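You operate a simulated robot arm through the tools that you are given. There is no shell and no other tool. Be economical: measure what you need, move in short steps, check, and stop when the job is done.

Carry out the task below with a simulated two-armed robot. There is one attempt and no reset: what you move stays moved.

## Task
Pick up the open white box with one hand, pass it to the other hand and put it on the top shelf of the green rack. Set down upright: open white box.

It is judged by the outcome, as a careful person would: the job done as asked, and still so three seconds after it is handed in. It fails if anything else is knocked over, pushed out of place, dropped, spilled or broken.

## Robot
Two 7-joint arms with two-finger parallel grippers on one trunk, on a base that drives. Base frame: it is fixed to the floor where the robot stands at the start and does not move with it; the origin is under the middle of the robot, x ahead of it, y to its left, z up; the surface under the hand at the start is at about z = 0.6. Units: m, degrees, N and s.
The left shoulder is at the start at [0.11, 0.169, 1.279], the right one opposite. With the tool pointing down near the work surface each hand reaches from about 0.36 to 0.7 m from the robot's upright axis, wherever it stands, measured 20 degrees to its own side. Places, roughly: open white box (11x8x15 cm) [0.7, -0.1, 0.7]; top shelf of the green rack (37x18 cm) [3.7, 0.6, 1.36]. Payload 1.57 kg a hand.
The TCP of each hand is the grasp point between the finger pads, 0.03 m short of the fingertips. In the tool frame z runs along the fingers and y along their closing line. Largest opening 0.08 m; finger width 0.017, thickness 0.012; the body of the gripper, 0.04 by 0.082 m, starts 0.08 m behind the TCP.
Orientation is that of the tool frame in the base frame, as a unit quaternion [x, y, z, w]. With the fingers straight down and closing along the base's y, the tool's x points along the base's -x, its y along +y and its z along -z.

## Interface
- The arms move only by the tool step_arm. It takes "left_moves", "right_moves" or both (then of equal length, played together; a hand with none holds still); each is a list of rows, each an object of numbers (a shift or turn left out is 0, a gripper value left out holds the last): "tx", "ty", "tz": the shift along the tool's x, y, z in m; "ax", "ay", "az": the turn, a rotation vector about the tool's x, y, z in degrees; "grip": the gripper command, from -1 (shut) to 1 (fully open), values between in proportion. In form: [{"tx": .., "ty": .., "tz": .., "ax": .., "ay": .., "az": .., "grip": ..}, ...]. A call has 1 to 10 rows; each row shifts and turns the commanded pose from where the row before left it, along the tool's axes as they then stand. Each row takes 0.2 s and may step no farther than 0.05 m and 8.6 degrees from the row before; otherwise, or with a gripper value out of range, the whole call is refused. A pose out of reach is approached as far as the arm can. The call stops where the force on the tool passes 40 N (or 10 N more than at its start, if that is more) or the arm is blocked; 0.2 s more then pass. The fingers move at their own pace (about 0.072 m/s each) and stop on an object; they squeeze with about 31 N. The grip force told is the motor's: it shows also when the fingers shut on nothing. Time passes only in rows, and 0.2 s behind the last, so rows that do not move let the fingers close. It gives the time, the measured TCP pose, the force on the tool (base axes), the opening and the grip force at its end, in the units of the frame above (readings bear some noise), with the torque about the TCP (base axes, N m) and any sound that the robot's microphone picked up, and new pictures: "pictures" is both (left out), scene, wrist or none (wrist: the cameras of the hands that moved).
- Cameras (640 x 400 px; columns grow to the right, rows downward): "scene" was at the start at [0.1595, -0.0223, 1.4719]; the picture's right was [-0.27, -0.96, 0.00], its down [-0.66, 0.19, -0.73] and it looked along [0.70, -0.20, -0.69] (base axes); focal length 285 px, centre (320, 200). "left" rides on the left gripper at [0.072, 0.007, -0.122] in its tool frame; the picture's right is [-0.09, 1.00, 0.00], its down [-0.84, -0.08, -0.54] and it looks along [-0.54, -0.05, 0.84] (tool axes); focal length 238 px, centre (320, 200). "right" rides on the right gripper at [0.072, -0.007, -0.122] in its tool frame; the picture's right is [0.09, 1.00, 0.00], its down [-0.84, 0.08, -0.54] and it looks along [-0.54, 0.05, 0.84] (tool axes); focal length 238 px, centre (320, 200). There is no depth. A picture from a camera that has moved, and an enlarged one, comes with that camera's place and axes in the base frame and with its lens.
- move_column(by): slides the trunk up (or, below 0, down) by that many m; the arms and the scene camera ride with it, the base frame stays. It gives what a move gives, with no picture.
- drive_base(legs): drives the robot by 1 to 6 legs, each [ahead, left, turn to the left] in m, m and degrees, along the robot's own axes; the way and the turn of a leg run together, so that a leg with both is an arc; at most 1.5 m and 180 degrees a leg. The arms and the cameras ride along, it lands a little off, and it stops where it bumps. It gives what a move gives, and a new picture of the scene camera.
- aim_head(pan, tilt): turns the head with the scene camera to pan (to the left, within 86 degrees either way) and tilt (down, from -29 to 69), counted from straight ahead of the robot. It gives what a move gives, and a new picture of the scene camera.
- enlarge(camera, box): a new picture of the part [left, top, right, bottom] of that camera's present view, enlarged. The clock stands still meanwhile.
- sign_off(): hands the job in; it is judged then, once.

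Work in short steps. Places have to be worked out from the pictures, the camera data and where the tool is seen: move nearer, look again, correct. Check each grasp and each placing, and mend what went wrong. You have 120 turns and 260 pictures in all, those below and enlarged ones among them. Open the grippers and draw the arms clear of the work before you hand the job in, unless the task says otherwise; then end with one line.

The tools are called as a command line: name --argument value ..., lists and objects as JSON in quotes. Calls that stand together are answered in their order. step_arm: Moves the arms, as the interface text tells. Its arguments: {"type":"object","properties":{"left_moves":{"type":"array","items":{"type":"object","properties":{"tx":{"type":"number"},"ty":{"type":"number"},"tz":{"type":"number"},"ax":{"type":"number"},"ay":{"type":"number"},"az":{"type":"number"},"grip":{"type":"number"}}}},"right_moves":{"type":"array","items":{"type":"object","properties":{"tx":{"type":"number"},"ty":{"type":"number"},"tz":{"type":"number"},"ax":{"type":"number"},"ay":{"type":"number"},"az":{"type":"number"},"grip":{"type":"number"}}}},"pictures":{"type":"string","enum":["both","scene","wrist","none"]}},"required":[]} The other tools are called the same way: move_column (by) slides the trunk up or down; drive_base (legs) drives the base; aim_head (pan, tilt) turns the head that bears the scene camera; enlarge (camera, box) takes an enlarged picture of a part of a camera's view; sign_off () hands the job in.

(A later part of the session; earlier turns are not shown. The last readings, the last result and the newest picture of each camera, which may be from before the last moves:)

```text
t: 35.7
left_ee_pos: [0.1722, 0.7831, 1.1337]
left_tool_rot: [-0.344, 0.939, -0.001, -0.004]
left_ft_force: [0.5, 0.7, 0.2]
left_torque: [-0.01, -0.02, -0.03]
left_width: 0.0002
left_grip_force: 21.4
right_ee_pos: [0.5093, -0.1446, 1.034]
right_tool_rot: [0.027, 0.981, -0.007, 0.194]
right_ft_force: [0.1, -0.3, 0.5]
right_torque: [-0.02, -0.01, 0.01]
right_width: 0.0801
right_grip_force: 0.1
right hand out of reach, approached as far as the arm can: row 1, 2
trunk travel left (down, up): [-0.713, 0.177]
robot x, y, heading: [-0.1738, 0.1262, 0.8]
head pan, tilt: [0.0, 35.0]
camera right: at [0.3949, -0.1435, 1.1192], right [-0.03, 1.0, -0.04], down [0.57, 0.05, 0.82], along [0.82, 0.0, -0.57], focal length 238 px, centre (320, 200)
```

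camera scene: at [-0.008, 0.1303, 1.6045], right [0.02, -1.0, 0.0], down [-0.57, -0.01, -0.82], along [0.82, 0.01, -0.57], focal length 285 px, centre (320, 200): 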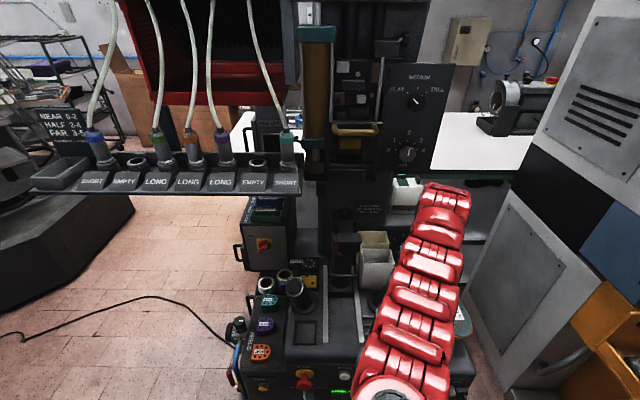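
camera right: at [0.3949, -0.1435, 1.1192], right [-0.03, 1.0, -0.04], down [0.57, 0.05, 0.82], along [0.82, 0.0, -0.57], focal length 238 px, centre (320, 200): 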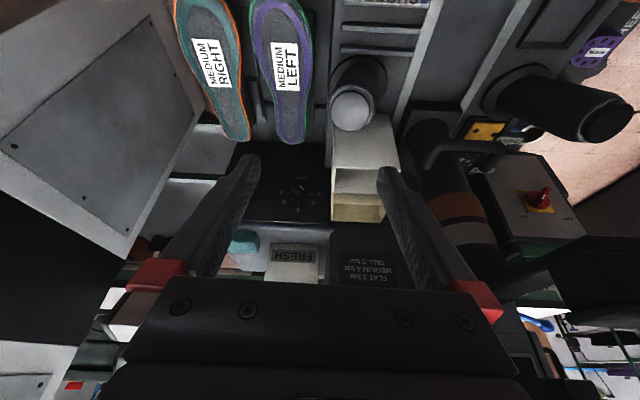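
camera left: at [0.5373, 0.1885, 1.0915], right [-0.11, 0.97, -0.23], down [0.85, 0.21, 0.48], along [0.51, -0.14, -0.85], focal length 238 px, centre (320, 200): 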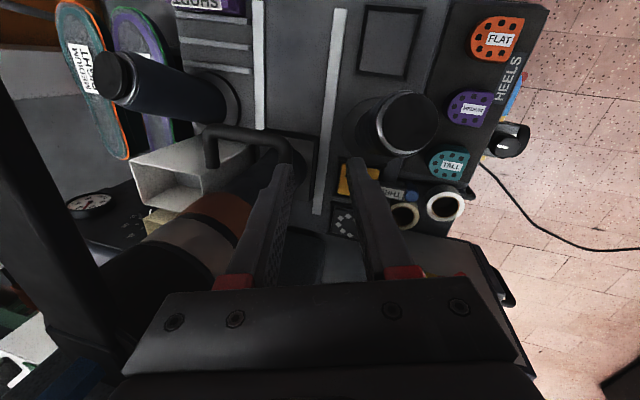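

Small orientation correction, then I drive forward 0.15 m; the hand stays well above the joystick and box.

step_arm --right_moves '[{"ax": -0.8, "ay": -3.85, "az": -1.4}, {"ax": -0.8, "ay": -3.85, "az": -1.4}, {"tz": 0.02}, {}]' --pictures "none"

drive_base --legs '[[0.14, 0, -0.8]]'

enlarge --camera "right" --box '[0, 0, 640, 400]'

```text
t: 36.7
left_ee_pos: [0.1737, 0.7829, 1.1332]
left_tool_rot: [-0.344, 0.939, 0.0, -0.002]
left_ft_force: [0.6, -0.4, -0.3]
left_torque: [-0.01, 0.01, 0.0]
left_width: 0.0002
left_grip_force: 21.4
right_ee_pos: [0.5158, -0.1449, 1.0149]
right_tool_rot: [0.0, 0.966, 0.0, 0.26]
right_ft_force: [0.0, 0.8, -0.2]
right_torque: [-0.02, 0.02, 0.0]
right_width: 0.0804
right_grip_force: 0.1
trunk travel left (down, up): [-0.713, 0.177]
robot x, y, heading: [-0.1743, 0.1266, 1.1]
head pan, tilt: [0.0, 35.0]
```

```text
t: 38.0
left_ee_pos: [0.3202, 0.7793, 1.1342]
left_tool_rot: [-0.337, 0.941, 0.0, -0.003]
left_ft_force: [-0.9, 0.1, 0.7]
left_torque: [-0.02, -0.02, 0.03]
left_width: 0.0
left_grip_force: 21.0
right_ee_pos: [0.6519, -0.152, 1.0156]
right_tool_rot: [0.007, 0.966, -0.002, 0.259]
right_ft_force: [0.1, 0.9, -0.4]
right_torque: [-0.05, 0.01, 0.03]
right_width: 0.0799
right_grip_force: 0.1
trunk travel left (down, up): [-0.713, 0.177]
robot x, y, heading: [-0.0392, 0.1264, 0.2]
head pan, tilt: [0.0, 35.0]
camera scene: at [0.1304, 0.1292, 1.6046], right [0.0, -1.0, 0.0], down [-0.57, 0.0, -0.82], along [0.82, 0.0, -0.57], focal length 285 px, centre (320, 200)
```

scene: 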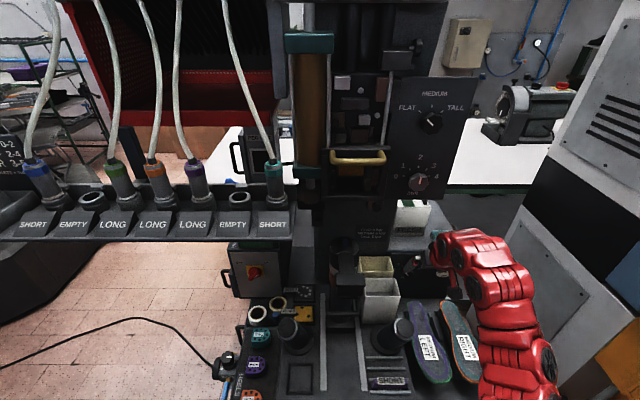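

```text
1.00 times, centred on (320, 200) of right (not enlarged: the box is as wide or as high as the picture)
camera zoom: at [0.5279, -0.1573, 1.0864], right [-0.07, 1.0, -0.05], down [0.45, 0.07, 0.89], along [0.89, 0.04, -0.46], focal length 238 px, centre (320, 200)
```

zoom: 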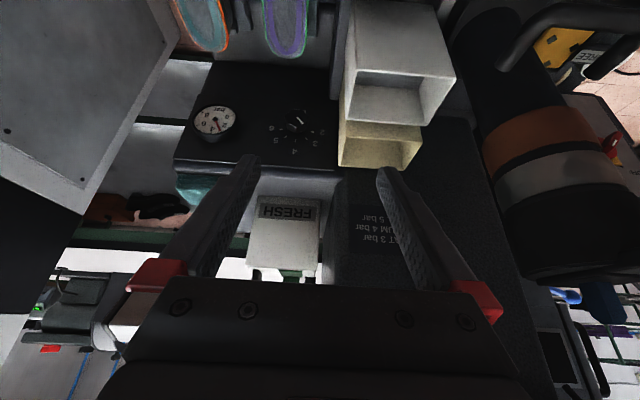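

I remeasure the box rim from both cameras.

enlarge --camera "right" --box '[310, 0, 470, 180]'

enlarge --camera "scene" --box '[320, 230, 460, 380]'

```text
2.22 times, centred on (390, 90) of right
camera zoom: at [0.5279, -0.1573, 1.0864], right [-0.07, 1.0, -0.05], down [0.45, 0.07, 0.89], along [0.89, 0.04, -0.46], focal length 530 px, centre (164, 444)
```

zoom: 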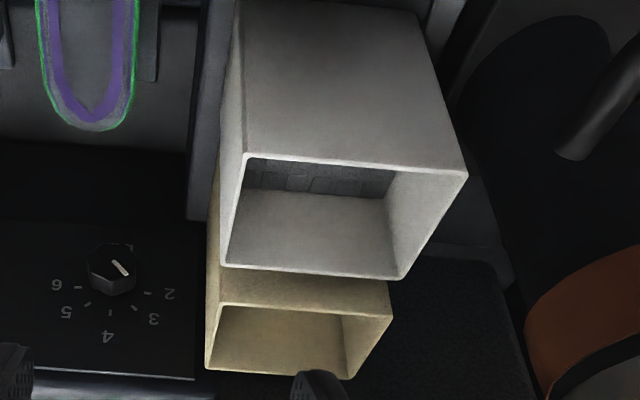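

```text
2.67 times, centred on (390, 305) of scene
camera zoom: at [0.1304, 0.1292, 1.6046], right [0.0, -1.0, 0.0], down [-0.57, 0.0, -0.82], along [0.82, 0.0, -0.57], focal length 760 px, centre (133, -80)
```

zoom: 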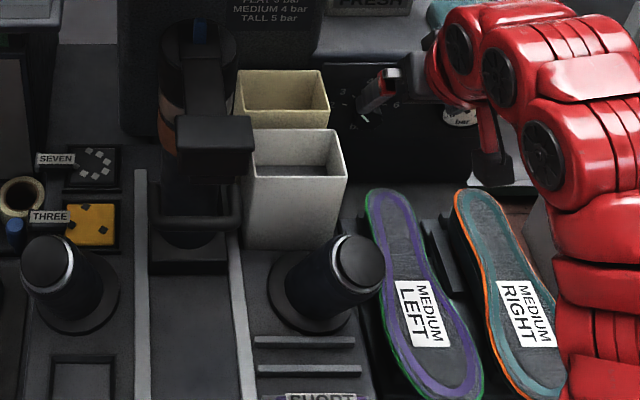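

Refined: rim x 0.682–0.750, y −0.119…−0.016, z 0.854. I go to a pre-grasp on the tilted approach line over the right wall.

step_arm --right_moves '[{"ty": 0.0335}, {"tx": 0.017, "tz": 0.033}, {"tx": 0.017, "tz": 0.033}, {"tz": 0.03}, {}]'

```text
t: 39.2
left_ee_pos: [0.321, 0.7807, 1.1338]
left_tool_rot: [-0.338, 0.941, 0.0, -0.003]
left_ft_force: [0.0, -0.7, 0.0]
left_torque: [0.01, 0.01, -0.02]
left_width: 0.0001
left_grip_force: 21.3
right_ee_pos: [0.6705, -0.1209, 0.9164]
right_tool_rot: [0.006, 0.966, -0.001, 0.26]
right_ft_force: [0.1, -0.4, -0.2]
right_torque: [0.0, -0.02, -0.01]
right_width: 0.0799
right_grip_force: 0.0
trunk travel left (down, up): [-0.713, 0.177]
robot x, y, heading: [-0.0369, 0.1276, 0.1]
head pan, tilt: [0.0, 35.0]
camera scene: at [0.1311, 0.1286, 1.6045], right [0.0, -1.0, 0.0], down [-0.57, 0.0, -0.82], along [0.82, 0.0, -0.57], focal length 285 px, centre (320, 200)
camera right: at [0.5474, -0.1258, 0.9856], right [-0.07, 1.0, -0.05], down [0.45, 0.07, 0.89], along [0.89, 0.04, -0.46], focal length 238 px, centre (320, 200)
```

scene: 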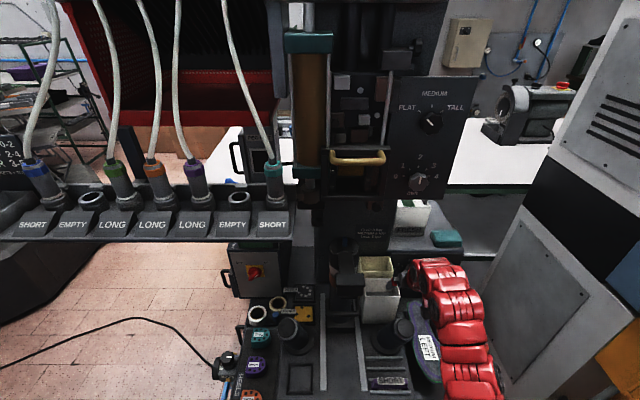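
right: 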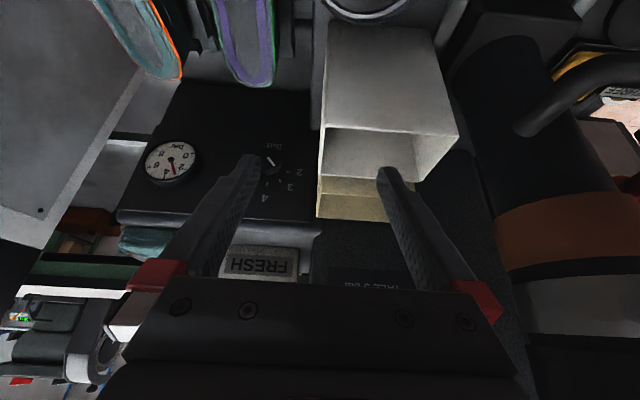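

The wall is centred between the fingers. I slide down along the tool axis to grasp depth.

step_arm --right_moves '[{"tz": 0.03, "ty": 0.002}, {"tz": 0.03}, {"tz": 0.015}, {"tz": 0.015}, {}]'

```text
t: 40.4
left_ee_pos: [0.3207, 0.7787, 1.1329]
left_tool_rot: [-0.338, 0.941, 0.0, -0.003]
left_ft_force: [0.2, -0.7, 0.6]
left_torque: [0.01, 0.01, 0.03]
left_width: 0.0
left_grip_force: 21.1
right_ee_pos: [0.7162, -0.1193, 0.8373]
right_tool_rot: [0.006, 0.966, -0.001, 0.26]
right_ft_force: [-0.1, -0.7, 0.1]
right_torque: [0.0, 0.02, 0.04]
right_width: 0.0802
right_grip_force: 0.1
trunk travel left (down, up): [-0.713, 0.177]
robot x, y, heading: [-0.0356, 0.1274, -0.0]
head pan, tilt: [0.0, 35.0]
camera scene: at [0.1309, 0.1291, 1.6045], right [0.0, -1.0, 0.0], down [-0.57, 0.0, -0.82], along [0.82, 0.0, -0.57], focal length 285 px, centre (320, 200)
camera right: at [0.5921, -0.1236, 0.9072], right [-0.07, 1.0, -0.05], down [0.45, 0.07, 0.89], along [0.89, 0.04, -0.46], focal length 238 px, centre (320, 200)
```

scene: 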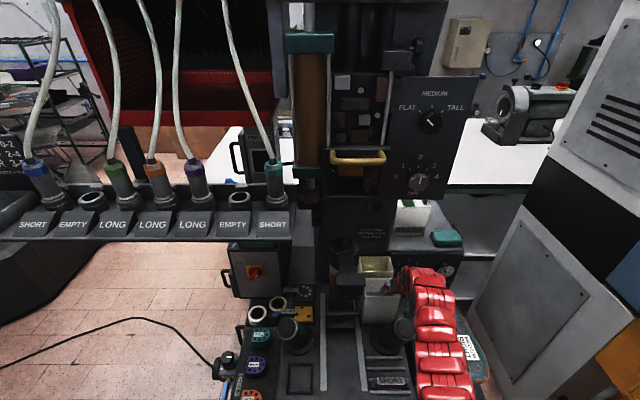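
right: 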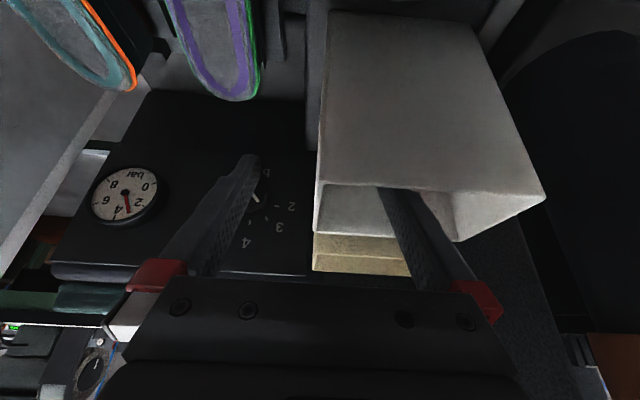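

The wall is straddled without contact. I close the gripper.

step_arm --right_moves '[{"grip": -1}, {}, {}, {}, {}]'

```text
t: 41.6
left_ee_pos: [0.3213, 0.7804, 1.1333]
left_tool_rot: [-0.338, 0.941, -0.001, -0.002]
left_ft_force: [-0.6, 0.3, 1.2]
left_torque: [0.02, -0.03, 0.04]
left_width: 0.0
left_grip_force: 20.6
right_ee_pos: [0.7163, -0.1195, 0.8371]
right_tool_rot: [0.007, 0.966, -0.002, 0.259]
right_ft_force: [-1.4, -1.3, 0.1]
right_torque: [0.06, 0.03, 0.03]
right_width: 0.0027
right_grip_force: 23.9
trunk travel left (down, up): [-0.713, 0.177]
robot x, y, heading: [-0.0365, 0.1305, 0.0]
head pan, tilt: [0.0, 35.0]
camera scene: at [0.1311, 0.1291, 1.6045], right [0.0, -1.0, 0.0], down [-0.57, 0.0, -0.82], along [0.82, 0.0, -0.57], focal length 285 px, centre (320, 200)
camera right: at [0.5922, -0.1237, 0.9073], right [-0.07, 1.0, -0.05], down [0.45, 0.07, 0.89], along [0.89, 0.04, -0.46], focal length 238 px, centre (320, 200)
```

scene: 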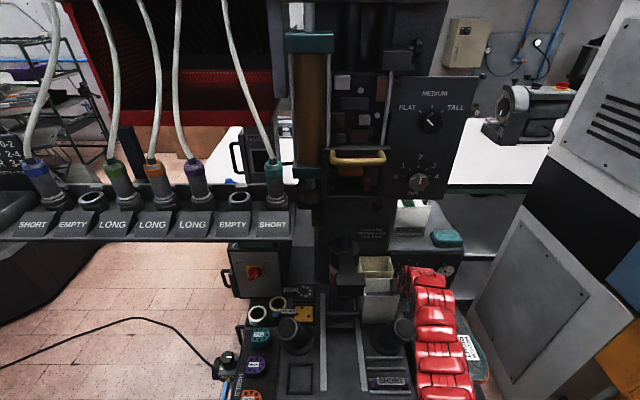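
right: 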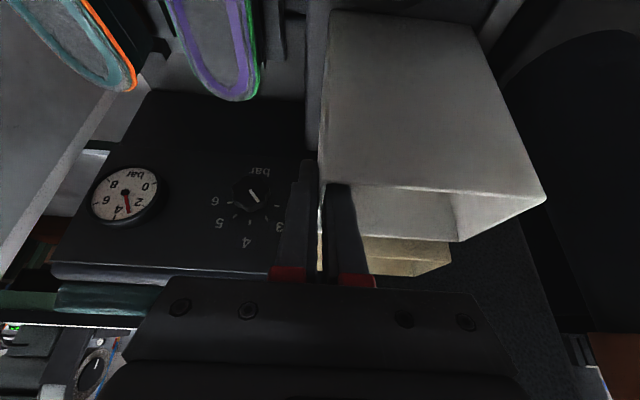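

Firm grip (2.7 mm wall). I lift straight up a little and check that only the white box comes along.

step_arm --right_moves '[{"tx": -0.0075, "tz": -0.013}, {"tx": -0.0075, "tz": -0.013}, {"tx": -0.01, "tz": -0.0173}, {"tx": -0.01, "tz": -0.0173}, {}]'

```text
t: 42.8
left_ee_pos: [0.3217, 0.7803, 1.1337]
left_tool_rot: [-0.338, 0.941, 0.0, -0.003]
left_ft_force: [0.2, 0.5, -0.2]
left_torque: [0.0, -0.02, -0.04]
left_width: 0.0
left_grip_force: 21.7
right_ee_pos: [0.7164, -0.1177, 0.9081]
right_tool_rot: [0.007, 0.966, -0.002, 0.258]
right_ft_force: [-0.6, 0.2, -4.1]
right_torque: [-0.18, 0.02, -0.01]
right_width: 0.0027
right_grip_force: 24.5
trunk travel left (down, up): [-0.713, 0.177]
robot x, y, heading: [-0.0355, 0.1261, 0.2]
head pan, tilt: [0.0, 35.0]
camera scene: at [0.1322, 0.129, 1.6043], right [0.0, -1.0, 0.0], down [-0.57, 0.0, -0.82], along [0.82, 0.0, -0.57], focal length 285 px, centre (320, 200)
camera right: at [0.5932, -0.1227, 0.978], right [-0.07, 1.0, -0.05], down [0.45, 0.07, 0.89], along [0.89, 0.04, -0.46], focal length 238 px, centre (320, 200)
```

scene: 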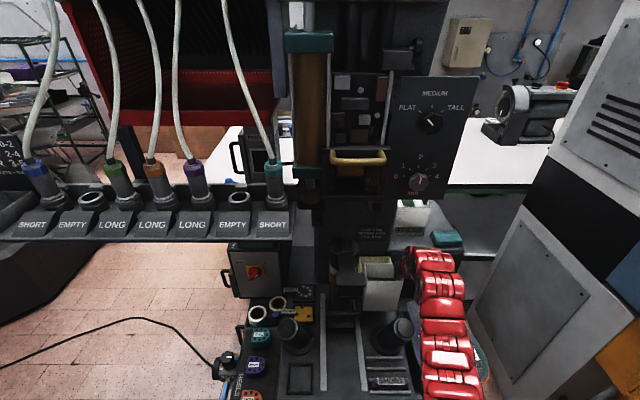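
right: 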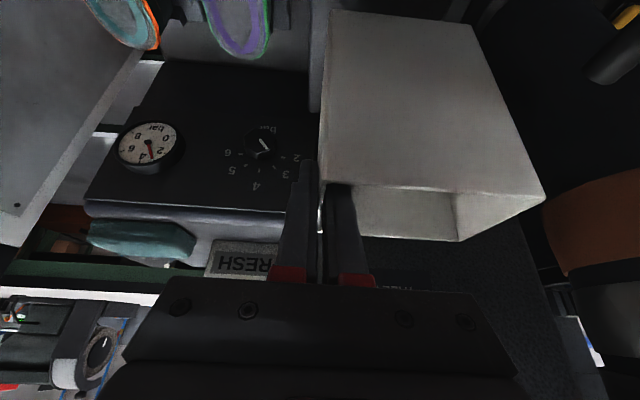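

The box lifts cleanly (≈0.4 kg). I lift 5 cm more and shift right, past the joystick and from under the panel.

step_arm --right_moves '[{"tx": -0.0125, "tz": -0.0217}, {"tx": -0.0125, "tz": -0.0217}, {"ty": -0.025}, {"ty": -0.03}, {"ty": -0.03}, {"ty": -0.03}, {"ty": -0.025}, {}]'

```text
t: 44.6
left_ee_pos: [0.3212, 0.7794, 1.1333]
left_tool_rot: [-0.338, 0.941, 0.0, -0.003]
left_ft_force: [0.4, 1.0, -0.4]
left_torque: [-0.02, 0.04, 0.0]
left_width: 0.0
left_grip_force: 21.1
right_ee_pos: [0.7155, -0.2578, 0.9573]
right_tool_rot: [0.006, 0.966, -0.002, 0.259]
right_ft_force: [0.1, 0.6, -3.1]
right_torque: [-0.15, 0.03, 0.01]
right_width: 0.0029
right_grip_force: 24.1
trunk travel left (down, up): [-0.713, 0.177]
robot x, y, heading: [-0.0385, 0.1257, 0.0]
head pan, tilt: [0.0, 35.0]
camera scene: at [0.1319, 0.1294, 1.6044], right [0.0, -1.0, 0.0], down [-0.57, 0.0, -0.82], along [0.82, 0.0, -0.57], focal length 285 px, centre (320, 200)
camera right: at [0.5913, -0.2634, 1.027], right [-0.07, 1.0, -0.05], down [0.45, 0.07, 0.89], along [0.89, 0.04, -0.46], focal length 238 px, centre (320, 200)
```

scene: 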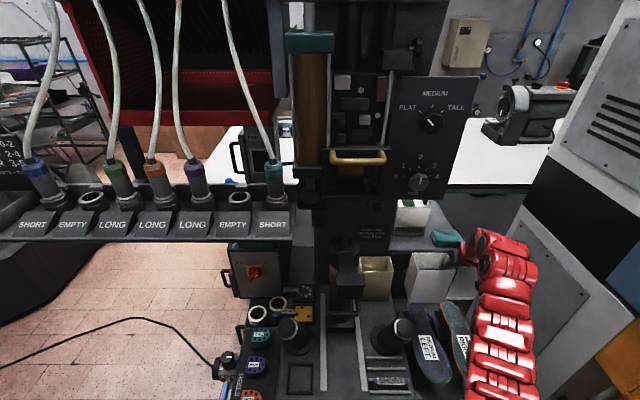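
right: 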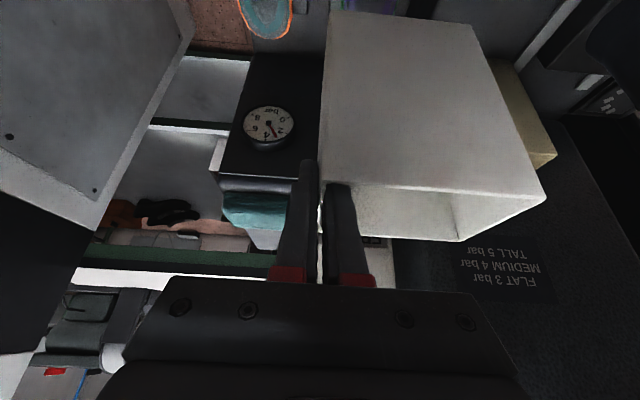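

The cream box stayed put. I add a small margin up and right, then back the base straight out.

step_arm --right_moves '[{"ty": -0.02, "tx": -0.0125, "tz": -0.0217}, {"tx": -0.0125, "tz": -0.0217}, {}]' --pictures "none"

drive_base --legs '[[-0.6, 0, 0]]'

```text
t: 45.4
left_ee_pos: [0.3215, 0.7796, 1.134]
left_tool_rot: [-0.338, 0.941, 0.0, -0.002]
left_ft_force: [-1.0, -0.5, -0.4]
left_torque: [0.03, -0.01, 0.04]
left_width: 0.0
left_grip_force: 21.8
right_ee_pos: [0.7153, -0.2802, 1.0082]
right_tool_rot: [0.007, 0.966, -0.002, 0.26]
right_ft_force: [-0.3, -0.6, -3.2]
right_torque: [-0.14, -0.01, 0.0]
right_width: 0.0029
right_grip_force: 24.3
trunk travel left (down, up): [-0.713, 0.177]
robot x, y, heading: [-0.037, 0.1276, -0.1]
head pan, tilt: [0.0, 35.0]
```

```text
t: 48.8
left_ee_pos: [-0.2737, 0.7781, 1.1333]
left_tool_rot: [-0.339, 0.941, 0.0, -0.003]
left_ft_force: [-0.1, 0.0, -0.5]
left_torque: [0.01, 0.01, -0.03]
left_width: 0.0
left_grip_force: 21.5
right_ee_pos: [0.1206, -0.2796, 1.007]
right_tool_rot: [0.006, 0.966, -0.002, 0.26]
right_ft_force: [0.1, 0.0, -2.8]
right_torque: [-0.18, 0.0, 0.0]
right_width: 0.0031
right_grip_force: 24.0
trunk travel left (down, up): [-0.713, 0.177]
robot x, y, heading: [-0.6298, 0.1267, 0.5]
head pan, tilt: [0.0, 35.0]
camera scene: at [-0.4636, 0.1276, 1.6044], right [0.0, -1.0, 0.0], down [-0.57, 0.0, -0.82], along [0.82, 0.0, -0.57], focal length 285 px, centre (320, 200)
```

scene: 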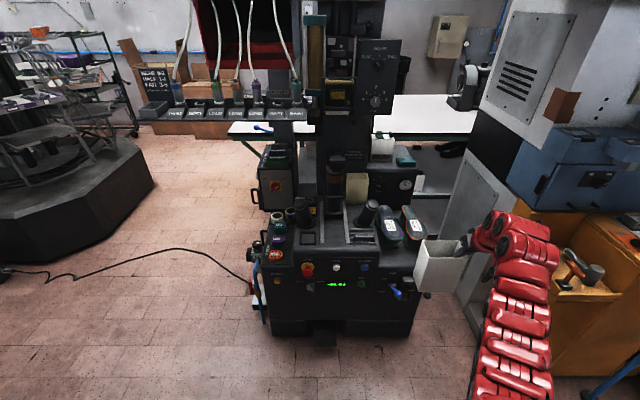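

The box is out safely. Now in open space I prepare the left hand for a horizontal grasp: pitch it forward in place, gripper open.

step_arm --left_moves '[{"ay": -8.5, "grip": 1}, {"ay": -8.5}, {"ay": -8.5}, {"ay": -8.5}, {"ay": -8.5}, {"ay": -8.5}, {"ay": -8.5}, {"ay": -8.5}, {"ay": -8.5}, {"ay": -8.5}]' --pictures "none"

```text
t: 51.0
left_ee_pos: [-0.2767, 0.7801, 1.1338]
left_tool_rot: [-0.341, 0.938, 0.023, 0.066]
left_ft_force: [1.0, 0.1, 0.5]
left_torque: [0.0, 0.03, 0.02]
left_width: 0.0799
left_grip_force: 0.0
left hand out of reach, approached as far as the arm can: row 1, 2, 3, 4, 5, 6, 7, 8, 9, 10
right_ee_pos: [0.1217, -0.2807, 1.008]
right_tool_rot: [0.006, 0.966, -0.002, 0.26]
right_ft_force: [0.1, -0.2, -3.3]
right_torque: [-0.23, 0.01, -0.01]
right_width: 0.0027
right_grip_force: 24.2
trunk travel left (down, up): [-0.713, 0.177]
robot x, y, heading: [-0.6355, 0.1281, 0.1]
head pan, tilt: [0.0, 35.0]
```

Pitching about the TCP folds the arm too much; instead I pitch about the wrist (tip swings forward and up).

step_arm --left_moves '[{"ay": -8, "tx": -0.035}, {"ay": -8, "tx": -0.035}, {"ay": -8, "tx": -0.035}, {"ay": -8, "tx": -0.035}, {"ay": -8, "tx": -0.035}]' --pictures "none"

```text
t: 52.2
left_ee_pos: [-0.1574, 0.8817, 1.2024]
left_tool_rot: [-0.311, 0.859, 0.137, 0.382]
left_ft_force: [0.4, -1.0, 0.5]
left_torque: [0.01, 0.0, 0.03]
left_width: 0.0801
left_grip_force: 0.1
right_ee_pos: [0.1214, -0.2797, 1.0076]
right_tool_rot: [0.004, 0.966, -0.001, 0.259]
right_ft_force: [0.8, -0.1, -2.7]
right_torque: [-0.19, 0.06, -0.01]
right_width: 0.0027
right_grip_force: 24.7
trunk travel left (down, up): [-0.713, 0.177]
robot x, y, heading: [-0.6333, 0.1283, 0.3]
head pan, tilt: [0.0, 35.0]
```

That works (pitch now 48°). I complete it to 90°.

step_arm --left_moves '[{"ay": -8.4, "tx": -0.035}, {"ay": -8.4, "tx": -0.035}, {"ay": -8.4, "tx": -0.035}, {"ay": -8.4, "tx": -0.035}, {"ay": -8.4, "tx": -0.035}, {}]' --pictures "none"

```text
t: 53.6
left_ee_pos: [-0.102, 0.9263, 1.3602]
left_tool_rot: [-0.242, 0.664, 0.241, 0.665]
left_ft_force: [-0.4, 0.0, 1.0]
left_torque: [0.0, -0.03, 0.01]
left_width: 0.0799
left_grip_force: 0.1
right_ee_pos: [0.1215, -0.2809, 1.0071]
right_tool_rot: [0.006, 0.966, -0.002, 0.259]
right_ft_force: [0.0, -0.5, -3.8]
right_torque: [-0.16, 0.01, -0.01]
right_width: 0.0028
right_grip_force: 23.8
trunk travel left (down, up): [-0.713, 0.177]
robot x, y, heading: [-0.6321, 0.1259, 0.3]
head pan, tilt: [0.0, 35.0]
```

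The left tool is horizontal. I swing it to the front by turning about the shoulder.

step_arm --left_moves '[{"ax": 3.7, "ty": -0.046, "tz": 0.0135}, {"ax": 3.7, "ty": -0.046, "tz": 0.0135}, {"ax": 3.7, "ty": -0.046, "tz": 0.0135}, {"ax": 3.7, "ty": -0.046, "tz": 0.0135}, {"ax": 3.7, "ty": -0.046, "tz": 0.0135}, {"ax": 3.7, "ty": -0.046, "tz": 0.0135}, {"ax": 3.7, "ty": -0.046, "tz": 0.0135}, {"ax": 3.7, "ty": -0.046, "tz": 0.0135}, {"ax": 3.7, "ty": -0.046, "tz": 0.0135}, {}]' --pictures "none"

```text
t: 55.8
left_ee_pos: [0.1833, 0.6084, 1.3593]
left_tool_rot: [-0.041, 0.706, 0.04, 0.706]
left_ft_force: [1.0, 0.0, 0.9]
left_torque: [0.0, 0.03, -0.03]
left_width: 0.08
left_grip_force: 0.0
right_ee_pos: [0.1204, -0.2798, 1.0077]
right_tool_rot: [0.006, 0.966, -0.003, 0.259]
right_ft_force: [0.2, -0.1, -2.7]
right_torque: [-0.18, 0.02, -0.05]
right_width: 0.003
right_grip_force: 24.4
trunk travel left (down, up): [-0.713, 0.177]
robot x, y, heading: [-0.634, 0.1251, 0.2]
head pan, tilt: [0.0, 35.0]
```

The left pose is excellent. Now I bring the box inward with the right hand, yawing it 45° so the box's free end faces the left hand.

step_arm --right_moves '[{"tx": 0, "ty": 0.032, "tz": 0, "ax": -2.25, "az": -3.9}, {"tx": -0.0022, "ty": 0.0319, "tz": 0.0012, "ax": -2.25, "az": -3.9}, {"tx": -0.0043, "ty": 0.0316, "tz": 0.0025, "ax": -2.25, "az": -3.9}, {"tx": -0.0065, "ty": 0.0311, "tz": 0.0037, "ax": -2.25, "az": -3.9}, {"tx": -0.0086, "ty": 0.0304, "tz": 0.0049, "ax": -2.25, "az": -3.9}, {"tx": -0.0106, "ty": 0.0296, "tz": 0.0061, "ax": -2.25, "az": -3.9}, {"tx": -0.0126, "ty": 0.0285, "tz": 0.0073, "ax": -2.25, "az": -3.9}, {"tx": -0.0145, "ty": 0.0273, "tz": 0.0084, "ax": -2.25, "az": -3.9}, {"tx": -0.0163, "ty": 0.0259, "tz": 0.0094, "ax": -2.25, "az": -3.9}, {"tx": -0.018, "ty": 0.0243, "tz": 0.0104, "ax": -2.25, "az": -3.9}]' --pictures "scene"

```text
t: 58.0
left_ee_pos: [0.1841, 0.61, 1.3583]
left_tool_rot: [-0.041, 0.706, 0.04, 0.706]
left_ft_force: [-0.3, -0.2, -0.6]
left_torque: [0.05, -0.02, -0.04]
left_width: 0.08
left_grip_force: 0.1
right_ee_pos: [0.125, 0.0412, 1.0063]
right_tool_rot: [-0.365, 0.894, 0.097, 0.239]
right_ft_force: [0.1, 0.5, -2.7]
right_torque: [-0.13, -0.13, -0.02]
right_width: 0.0029
right_grip_force: 23.4
trunk travel left (down, up): [-0.713, 0.177]
robot x, y, heading: [-0.6308, 0.1268, 0.2]
head pan, tilt: [0.0, 35.0]
camera scene: at [-0.4635, 0.1288, 1.6044], right [0.0, -1.0, 0.0], down [-0.57, 0.0, -0.82], along [0.82, 0.0, -0.57], focal length 285 px, centre (320, 200)
```

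scene: 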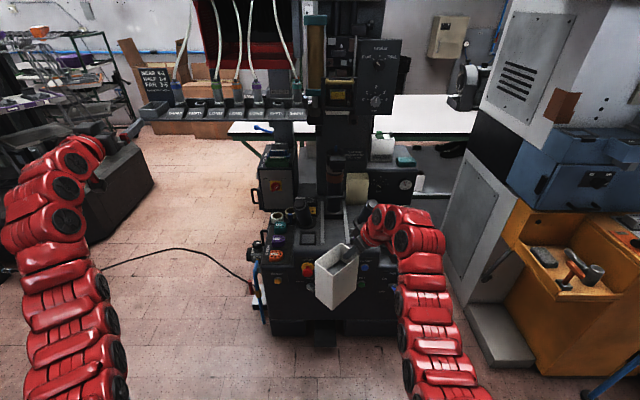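

Right yaw is 44.4°; box centre ≈ (0.089, 0.078), rim z ≈ 1.023. I bring the left hand down and in to a staging point with yaw about −20°.

step_arm --left_moves '[{"tx": 0.0297, "ty": -0.0284, "tz": -0.0154, "ax": 3.8}, {"tx": 0.0297, "ty": -0.0294, "tz": -0.0135, "ax": 3.8}, {"tx": 0.0297, "ty": -0.0302, "tz": -0.0115, "ax": 3.8}, {"tx": 0.0297, "ty": -0.0309, "tz": -0.0094, "ax": 3.8}, {"tx": 0.0297, "ty": -0.0315, "tz": -0.0074, "ax": 3.8}, {"tx": 0.0297, "ty": -0.0319, "tz": -0.0053, "ax": 3.8}, {"tx": 0.0297, "ty": -0.0321, "tz": -0.0031, "ax": 3.8}, {}]' --pictures "scene"

```text
t: 59.8
left_ee_pos: [0.0949, 0.3981, 1.1511]
left_tool_rot: [0.124, 0.696, -0.124, 0.696]
left_ft_force: [-0.7, 0.0, -0.3]
left_torque: [0.0, -0.01, 0.01]
left_width: 0.0801
left_grip_force: 0.1
right_ee_pos: [0.1246, 0.0398, 1.0068]
right_tool_rot: [-0.364, 0.895, 0.096, 0.24]
right_ft_force: [0.3, -0.5, -3.4]
right_torque: [-0.14, -0.1, 0.02]
right_width: 0.003
right_grip_force: 23.7
trunk travel left (down, up): [-0.713, 0.177]
robot x, y, heading: [-0.6304, 0.1245, -0.0]
head pan, tilt: [0.0, 35.0]
camera scene: at [-0.4636, 0.1281, 1.6044], right [0.0, -1.0, 0.0], down [-0.57, 0.0, -0.82], along [0.82, 0.0, -0.57], focal length 285 px, centre (320, 200)
```

scene: 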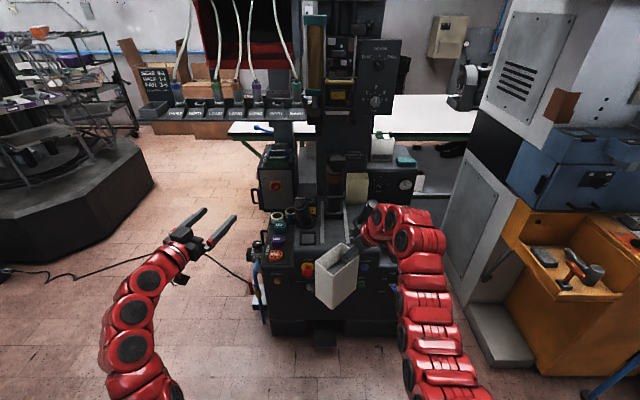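

Tracking is accurate. I continue to the pre-grasp, 11 cm back from the grasp along the box's axis.

step_arm --left_moves '[{"tx": 0.0254, "ty": -0.0357, "tz": -0.0008, "ax": 3.63}, {"tx": 0.0254, "ty": -0.0357, "tz": 0.0014, "ax": 3.63}, {"tx": 0.0254, "ty": -0.0355, "tz": 0.0037, "ax": 3.63}, {"tx": 0.0254, "ty": -0.0352, "tz": 0.0059, "ax": 3.63}, {"tx": 0.0254, "ty": -0.0348, "tz": 0.0081, "ax": 3.63}, {"tx": 0.0254, "ty": -0.0342, "tz": 0.0103, "ax": 3.63}, {"tx": 0.0254, "ty": -0.0335, "tz": 0.0125, "ax": 3.63}, {}]'

```text
t: 61.6
left_ee_pos: [0.0065, 0.1666, 0.9736]
left_tool_rot: [0.273, 0.651, -0.273, 0.653]
left_ft_force: [0.2, 0.9, -0.3]
left_torque: [0.04, 0.01, -0.01]
left_width: 0.0802
left_grip_force: 0.2
right_ee_pos: [0.124, 0.0389, 1.0069]
right_tool_rot: [-0.365, 0.894, 0.097, 0.24]
right_ft_force: [0.0, -0.6, -2.9]
right_torque: [-0.12, -0.14, -0.03]
right_width: 0.0028
right_grip_force: 24.1
trunk travel left (down, up): [-0.713, 0.177]
robot x, y, heading: [-0.6307, 0.1283, 0.1]
head pan, tilt: [0.0, 35.0]
camera scene: at [-0.4637, 0.128, 1.6044], right [0.0, -1.0, 0.0], down [-0.57, 0.0, -0.82], along [0.82, 0.0, -0.57], focal length 285 px, centre (320, 200)
camera left: at [-0.0748, 0.2571, 0.9017], right [0.71, 0.7, 0.09], down [-0.44, 0.33, 0.84], along [0.55, -0.63, 0.54], focal length 238 px, centre (320, 200)
```

scene: 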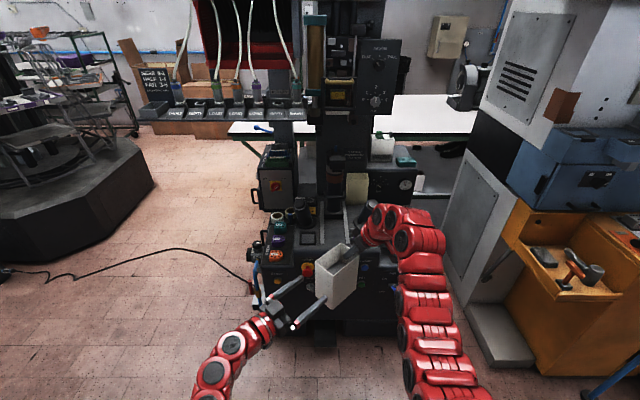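
left: 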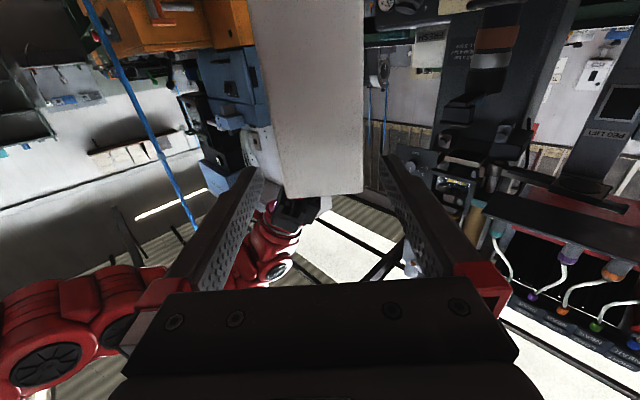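

The box lies between the left fingers' line. I enlarge to check centring, since clearance is only a few mm per side.

enlarge --camera "left" --box '[220, 0, 420, 250]'

enlarge --camera "scene" --box '[250, 220, 410, 350]'

```text
1.60 times, centred on (320, 125) of left
camera zoom: at [-0.0748, 0.2571, 0.9017], right [0.71, 0.7, 0.09], down [-0.44, 0.33, 0.84], along [0.55, -0.63, 0.54], focal length 381 px, centre (320, 320)
```

zoom: 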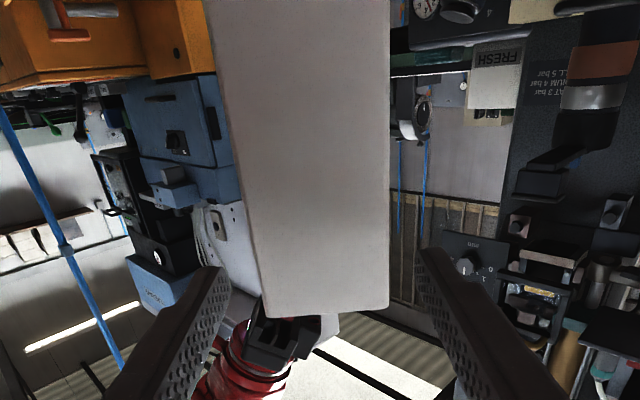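

```text
3.08 times, centred on (330, 285) of scene
camera zoom: at [-0.4637, 0.128, 1.6044], right [0.0, -1.0, 0.0], down [-0.57, 0.0, -0.82], along [0.82, 0.0, -0.57], focal length 877 px, centre (289, -62)
```

zoom: 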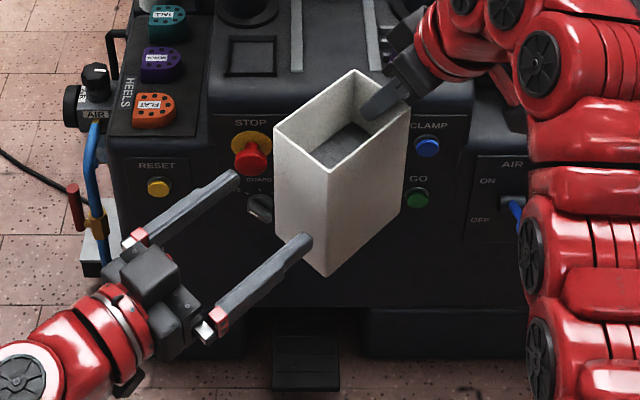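

Box width ≈7.2 cm at that height and centred to within ~1 mm; yaws match. I advance the left hand slowly over the box.

step_arm --left_moves '[{"tz": 0.03}, {"tz": 0.02}, {"tz": 0.015}, {}]'

```text
t: 62.6
left_ee_pos: [0.0523, 0.1199, 0.9746]
left_tool_rot: [0.273, 0.652, -0.274, 0.653]
left_ft_force: [-0.6, -0.3, -0.2]
left_torque: [0.0, 0.0, -0.03]
left_width: 0.0801
left_grip_force: 0.2
right_ee_pos: [0.1242, 0.04, 1.006]
right_tool_rot: [-0.365, 0.895, 0.097, 0.24]
right_ft_force: [0.4, -0.4, -2.5]
right_torque: [-0.12, -0.1, -0.02]
right_width: 0.003
right_grip_force: 24.0
trunk travel left (down, up): [-0.713, 0.177]
robot x, y, heading: [-0.6332, 0.1312, 0.2]
head pan, tilt: [0.0, 35.0]
camera scene: at [-0.4638, 0.1279, 1.6044], right [0.0, -1.0, 0.0], down [-0.57, 0.0, -0.82], along [0.82, 0.0, -0.57], focal length 285 px, centre (320, 200)
camera left: at [-0.0295, 0.211, 0.9008], right [0.71, 0.7, 0.09], down [-0.44, 0.33, 0.84], along [0.55, -0.63, 0.54], focal length 238 px, centre (320, 200)
```

scene: 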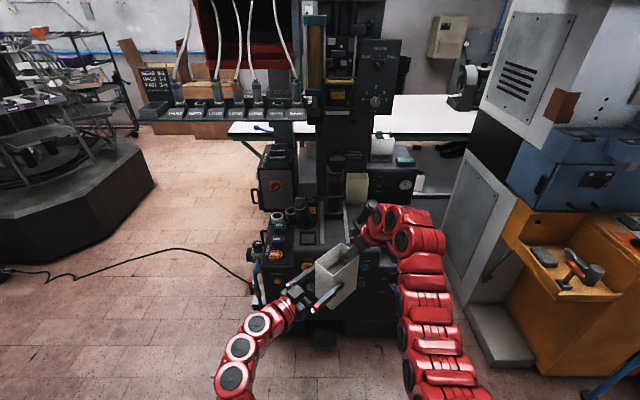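
left: 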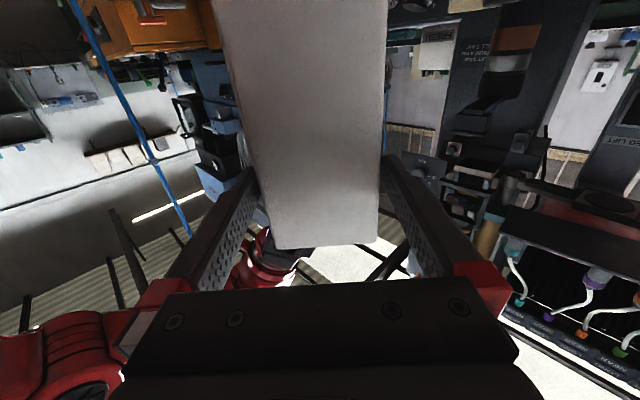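

Both fingers pass alongside without force. I go 4 cm further.

step_arm --left_moves '[{"tz": 0.015}, {"tz": 0.015}, {"tz": 0.01}, {}]' --pictures "wrist"

```text
t: 63.6
left_ee_pos: [0.0794, 0.0921, 0.975]
left_tool_rot: [0.273, 0.652, -0.274, 0.652]
left_ft_force: [-0.9, 0.9, -0.2]
left_torque: [0.01, -0.01, 0.01]
left_width: 0.08
left_grip_force: 0.0
right_ee_pos: [0.1247, 0.0399, 1.0076]
right_tool_rot: [-0.364, 0.895, 0.097, 0.239]
right_ft_force: [0.1, 0.1, -3.3]
right_torque: [-0.14, -0.14, 0.02]
right_width: 0.0028
right_grip_force: 24.0
trunk travel left (down, up): [-0.713, 0.177]
robot x, y, heading: [-0.6294, 0.1267, 0.3]
head pan, tilt: [0.0, 35.0]
camera left: at [-0.0025, 0.1833, 0.9022], right [0.71, 0.7, 0.09], down [-0.44, 0.33, 0.84], along [0.55, -0.63, 0.54], focal length 238 px, centre (320, 200)
```

left: 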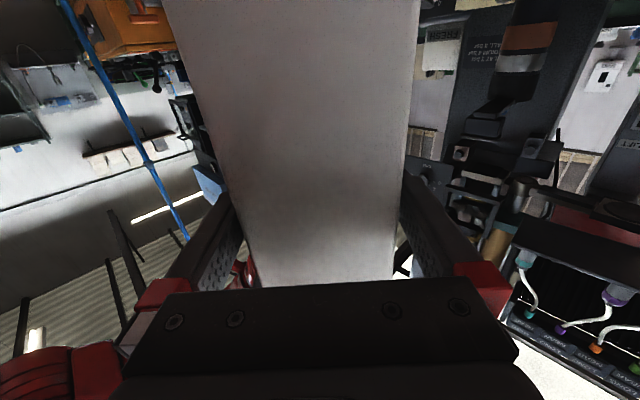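

In place with no contact. I close the left gripper on the box.

step_arm --left_moves '[{"grip": -1}, {}, {}, {}]' --pictures "wrist"

```text
t: 64.6
left_ee_pos: [0.0796, 0.091, 0.9741]
left_tool_rot: [0.272, 0.652, -0.273, 0.653]
left_ft_force: [-3.4, -1.2, 0.4]
left_torque: [-0.04, -0.15, -0.26]
left_width: 0.0718
left_grip_force: 31.1
right_ee_pos: [0.1246, 0.0399, 1.0066]
right_tool_rot: [-0.365, 0.895, 0.096, 0.24]
right_ft_force: [2.7, 0.1, -3.1]
right_torque: [-0.1, -0.09, 0.06]
right_width: 0.0028
right_grip_force: 24.2
trunk travel left (down, up): [-0.713, 0.177]
robot x, y, heading: [-0.6305, 0.1283, 0.0]
head pan, tilt: [0.0, 35.0]
camera left: at [-0.0026, 0.1831, 0.9021], right [0.71, 0.7, 0.09], down [-0.44, 0.33, 0.84], along [0.55, -0.63, 0.54], focal length 238 px, centre (320, 200)
```

left: 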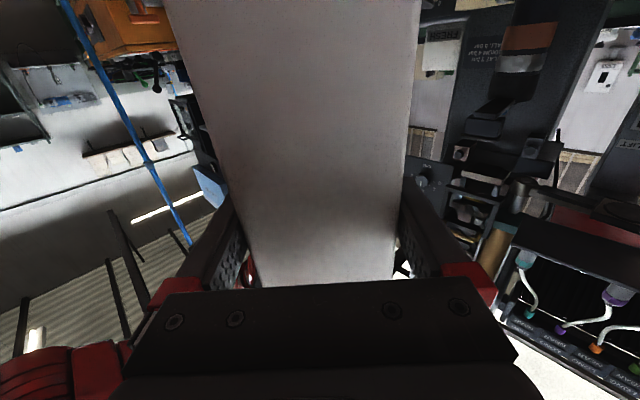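

The left holds the box (7.2 cm, 31 N). I open the right hand and watch that the load shifts.

step_arm --right_moves '[{"grip": 0.0}, {}, {}, {}]' --pictures "scene"

```text
t: 65.6
left_ee_pos: [0.0797, 0.0915, 0.974]
left_tool_rot: [0.273, 0.651, -0.274, 0.653]
left_ft_force: [0.1, 0.6, -0.1]
left_torque: [0.07, 0.06, 0.03]
left_width: 0.072
left_grip_force: 30.7
right_ee_pos: [0.1254, 0.0383, 1.0065]
right_tool_rot: [-0.365, 0.895, 0.097, 0.239]
right_ft_force: [0.0, -0.5, -0.6]
right_torque: [0.0, 0.03, 0.01]
right_width: 0.04
right_grip_force: 0.0
trunk travel left (down, up): [-0.713, 0.177]
robot x, y, heading: [-0.6307, 0.1281, -0.2]
head pan, tilt: [0.0, 35.0]
camera scene: at [-0.4637, 0.1277, 1.6044], right [0.0, -1.0, 0.0], down [-0.57, 0.0, -0.82], along [0.82, 0.0, -0.57], focal length 285 px, centre (320, 200)
```

scene: 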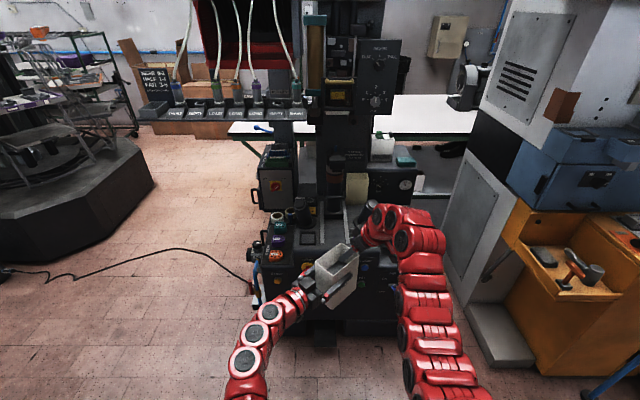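

I withdraw the right hand out along its tool axis, first a short way.

step_arm --right_moves '[{"tz": -0.02}, {"tz": -0.03}, {"tz": -0.04}, {}]' --pictures "both"

```text
t: 66.6
left_ee_pos: [0.079, 0.0965, 0.9759]
left_tool_rot: [0.271, 0.651, -0.274, 0.654]
left_ft_force: [0.6, 0.4, 0.7]
left_torque: [0.06, 0.06, -0.02]
left_width: 0.0718
left_grip_force: 31.0
right_ee_pos: [0.0918, 0.0126, 1.0878]
right_tool_rot: [-0.366, 0.894, 0.095, 0.239]
right_ft_force: [0.0, 0.3, -0.7]
right_torque: [-0.06, -0.01, -0.02]
right_width: 0.0399
right_grip_force: 0.0
trunk travel left (down, up): [-0.713, 0.177]
robot x, y, heading: [-0.6349, 0.1319, 0.4]
head pan, tilt: [0.0, 35.0]
camera scene: at [-0.4642, 0.1348, 1.6044], right [0.0, -1.0, 0.0], down [-0.57, -0.01, -0.82], along [0.82, 0.0, -0.57], focal length 285 px, centre (320, 200)
camera right: at [0.0083, -0.0773, 1.1573], right [-0.75, 0.65, -0.05], down [0.27, 0.38, 0.89], along [0.6, 0.66, -0.46], focal length 238 px, centre (320, 200)
```

scene: 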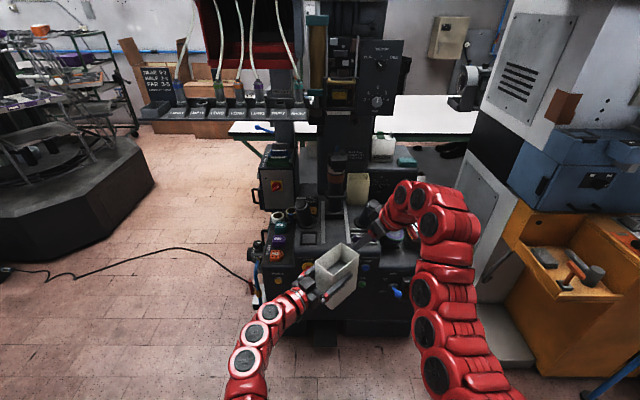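
right: 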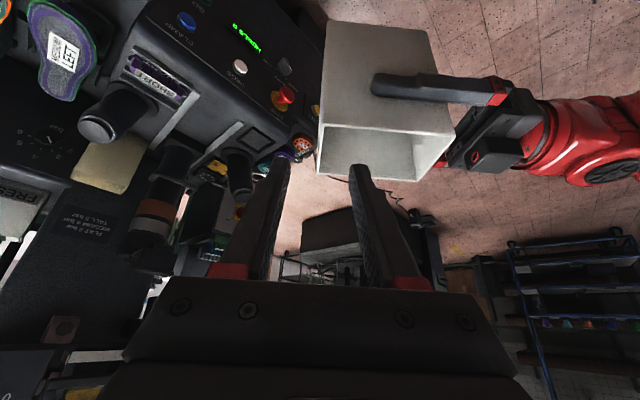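

The left hand holds the box alone. I move the right hand away to the right, then will turn the left to face forward.

step_arm --right_moves '[{"tx": 0.0194, "ty": -0.0229, "tz": -0.0112, "ax": 2.25, "az": 3.9}, {"tx": 0.0178, "ty": -0.0245, "tz": -0.0103, "ax": 2.25, "az": 3.9}, {"tx": 0.0161, "ty": -0.0261, "tz": -0.0093, "ax": 2.25, "az": 3.9}, {"tx": 0.0143, "ty": -0.0274, "tz": -0.0082, "ax": 2.25, "az": 3.9}, {"tx": 0.0124, "ty": -0.0286, "tz": -0.0071, "ax": 2.25, "az": 3.9}, {"tx": 0.0104, "ty": -0.0297, "tz": -0.006, "ax": 2.25, "az": 3.9}, {"tx": 0.0083, "ty": -0.0305, "tz": -0.0048, "ax": 2.25, "az": 3.9}, {"tx": 0.0062, "ty": -0.0312, "tz": -0.0036, "ax": 2.25, "az": 3.9}, {"tx": 0.0041, "ty": -0.0316, "tz": -0.0024, "ax": 2.25, "az": 3.9}, {"tx": 0.0019, "ty": -0.0319, "tz": -0.0011}]' --pictures "scene"

```text
t: 68.8
left_ee_pos: [0.0789, 0.0906, 0.9744]
left_tool_rot: [0.273, 0.652, -0.273, 0.653]
left_ft_force: [0.7, -0.1, 0.9]
left_torque: [0.04, 0.04, -0.01]
left_width: 0.0719
left_grip_force: 31.1
right_ee_pos: [0.0899, -0.3146, 1.0855]
right_tool_rot: [-0.032, 0.965, 0.01, 0.26]
right_ft_force: [0.9, 0.2, -0.2]
right_torque: [0.0, 0.03, 0.0]
right_width: 0.0399
right_grip_force: 0.1
trunk travel left (down, up): [-0.713, 0.177]
robot x, y, heading: [-0.6314, 0.1268, 0.0]
head pan, tilt: [0.0, 35.0]
camera scene: at [-0.4639, 0.1263, 1.6044], right [0.0, -1.0, 0.0], down [-0.57, 0.0, -0.82], along [0.82, 0.0, -0.57], focal length 285 px, centre (320, 200)
```

scene: 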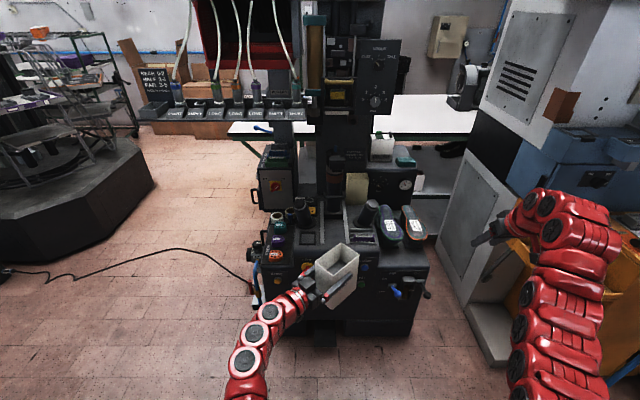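

Now I stow the right hand lower/closer and swing the left with the box to point straight ahead.

step_arm --right_moves '[{"tx": 0.0435, "tz": 0.0153}, {"tx": 0.0435, "tz": 0.0153}, {"tx": 0.0435, "tz": 0.0153}, {"tx": 0.0435, "tz": 0.0153}, {"tx": 0.0435, "tz": 0.0153}, {"tx": 0.0435, "tz": 0.0153}, {"tx": 0.0435, "tz": 0.0153}, {"grip": -1}, {}]' --left_moves '[{"ty": 0.0211, "tz": -0.0214, "ax": -5.6}, {"ty": 0.023, "tz": -0.0192, "ax": -5.6}, {"ty": 0.0248, "tz": -0.0169, "ax": -5.6}, {"ty": 0.0263, "tz": -0.0144, "ax": -5.6}, {"ty": 0.0276, "tz": -0.0117, "ax": -5.6}, {"ty": 0.0286, "tz": -0.009, "ax": -5.6}, {"ty": 0.0294, "tz": -0.0061, "ax": -5.6}, {"ty": 0.0298, "tz": -0.0032, "ax": -5.6}, {}]' --pictures "scene"

```text
t: 70.8
left_ee_pos: [0.0809, 0.3304, 0.9735]
left_tool_rot: [0.003, 0.707, -0.005, 0.708]
left_ft_force: [0.5, -0.4, 0.3]
left_torque: [0.0, 0.07, 0.02]
left_width: 0.0718
left_grip_force: 31.2
right_ee_pos: [-0.1186, -0.3246, 0.8399]
right_tool_rot: [-0.032, 0.965, 0.009, 0.26]
right_ft_force: [0.7, -1.2, 0.6]
right_torque: [0.0, 0.03, -0.01]
right_width: 0.0
right_grip_force: 20.9
trunk travel left (down, up): [-0.713, 0.177]
robot x, y, heading: [-0.6327, 0.1253, 0.1]
head pan, tilt: [0.0, 35.0]
camera scene: at [-0.464, 0.1277, 1.6044], right [0.0, -1.0, 0.0], down [-0.57, 0.0, -0.82], along [0.82, 0.0, -0.57], focal length 285 px, centre (320, 200)
```

scene: 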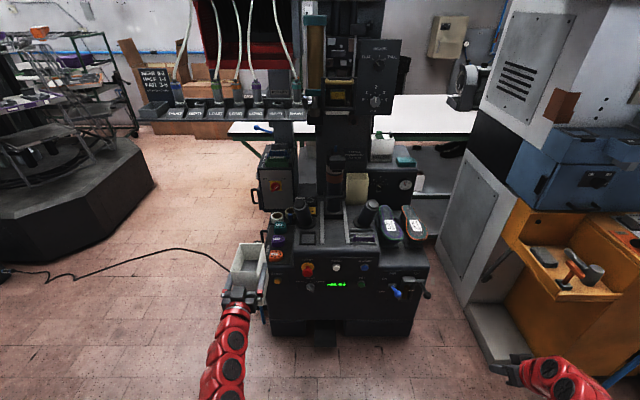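

All stable. I look left-ahead to plan the route round the machine.

aim_head --pan 35 --tilt 15

```text
t: 71.8
left_ee_pos: [0.0808, 0.331, 0.9728]
left_tool_rot: [0.003, 0.707, -0.004, 0.707]
left_ft_force: [-0.5, -0.6, -0.7]
left_torque: [-0.02, 0.03, 0.01]
left_width: 0.0717
left_grip_force: 30.7
right_ee_pos: [-0.1179, -0.3248, 0.8396]
right_tool_rot: [-0.032, 0.965, 0.009, 0.26]
right_ft_force: [0.4, -1.0, 0.5]
right_torque: [0.0, 0.01, -0.02]
right_width: 0.0001
right_grip_force: 21.3
trunk travel left (down, up): [-0.713, 0.177]
robot x, y, heading: [-0.636, 0.1246, 0.3]
head pan, tilt: [35.0, 15.0]
camera scene: at [-0.4754, 0.1813, 1.6364], right [0.58, -0.82, 0.0], down [-0.21, -0.15, -0.97], along [0.79, 0.56, -0.26], focal length 285 px, centre (320, 200)
```

scene: 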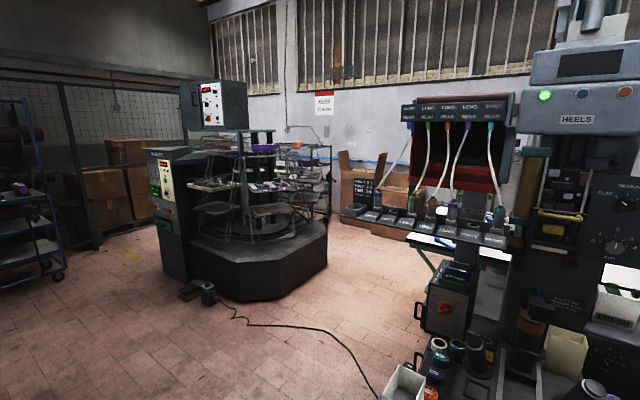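

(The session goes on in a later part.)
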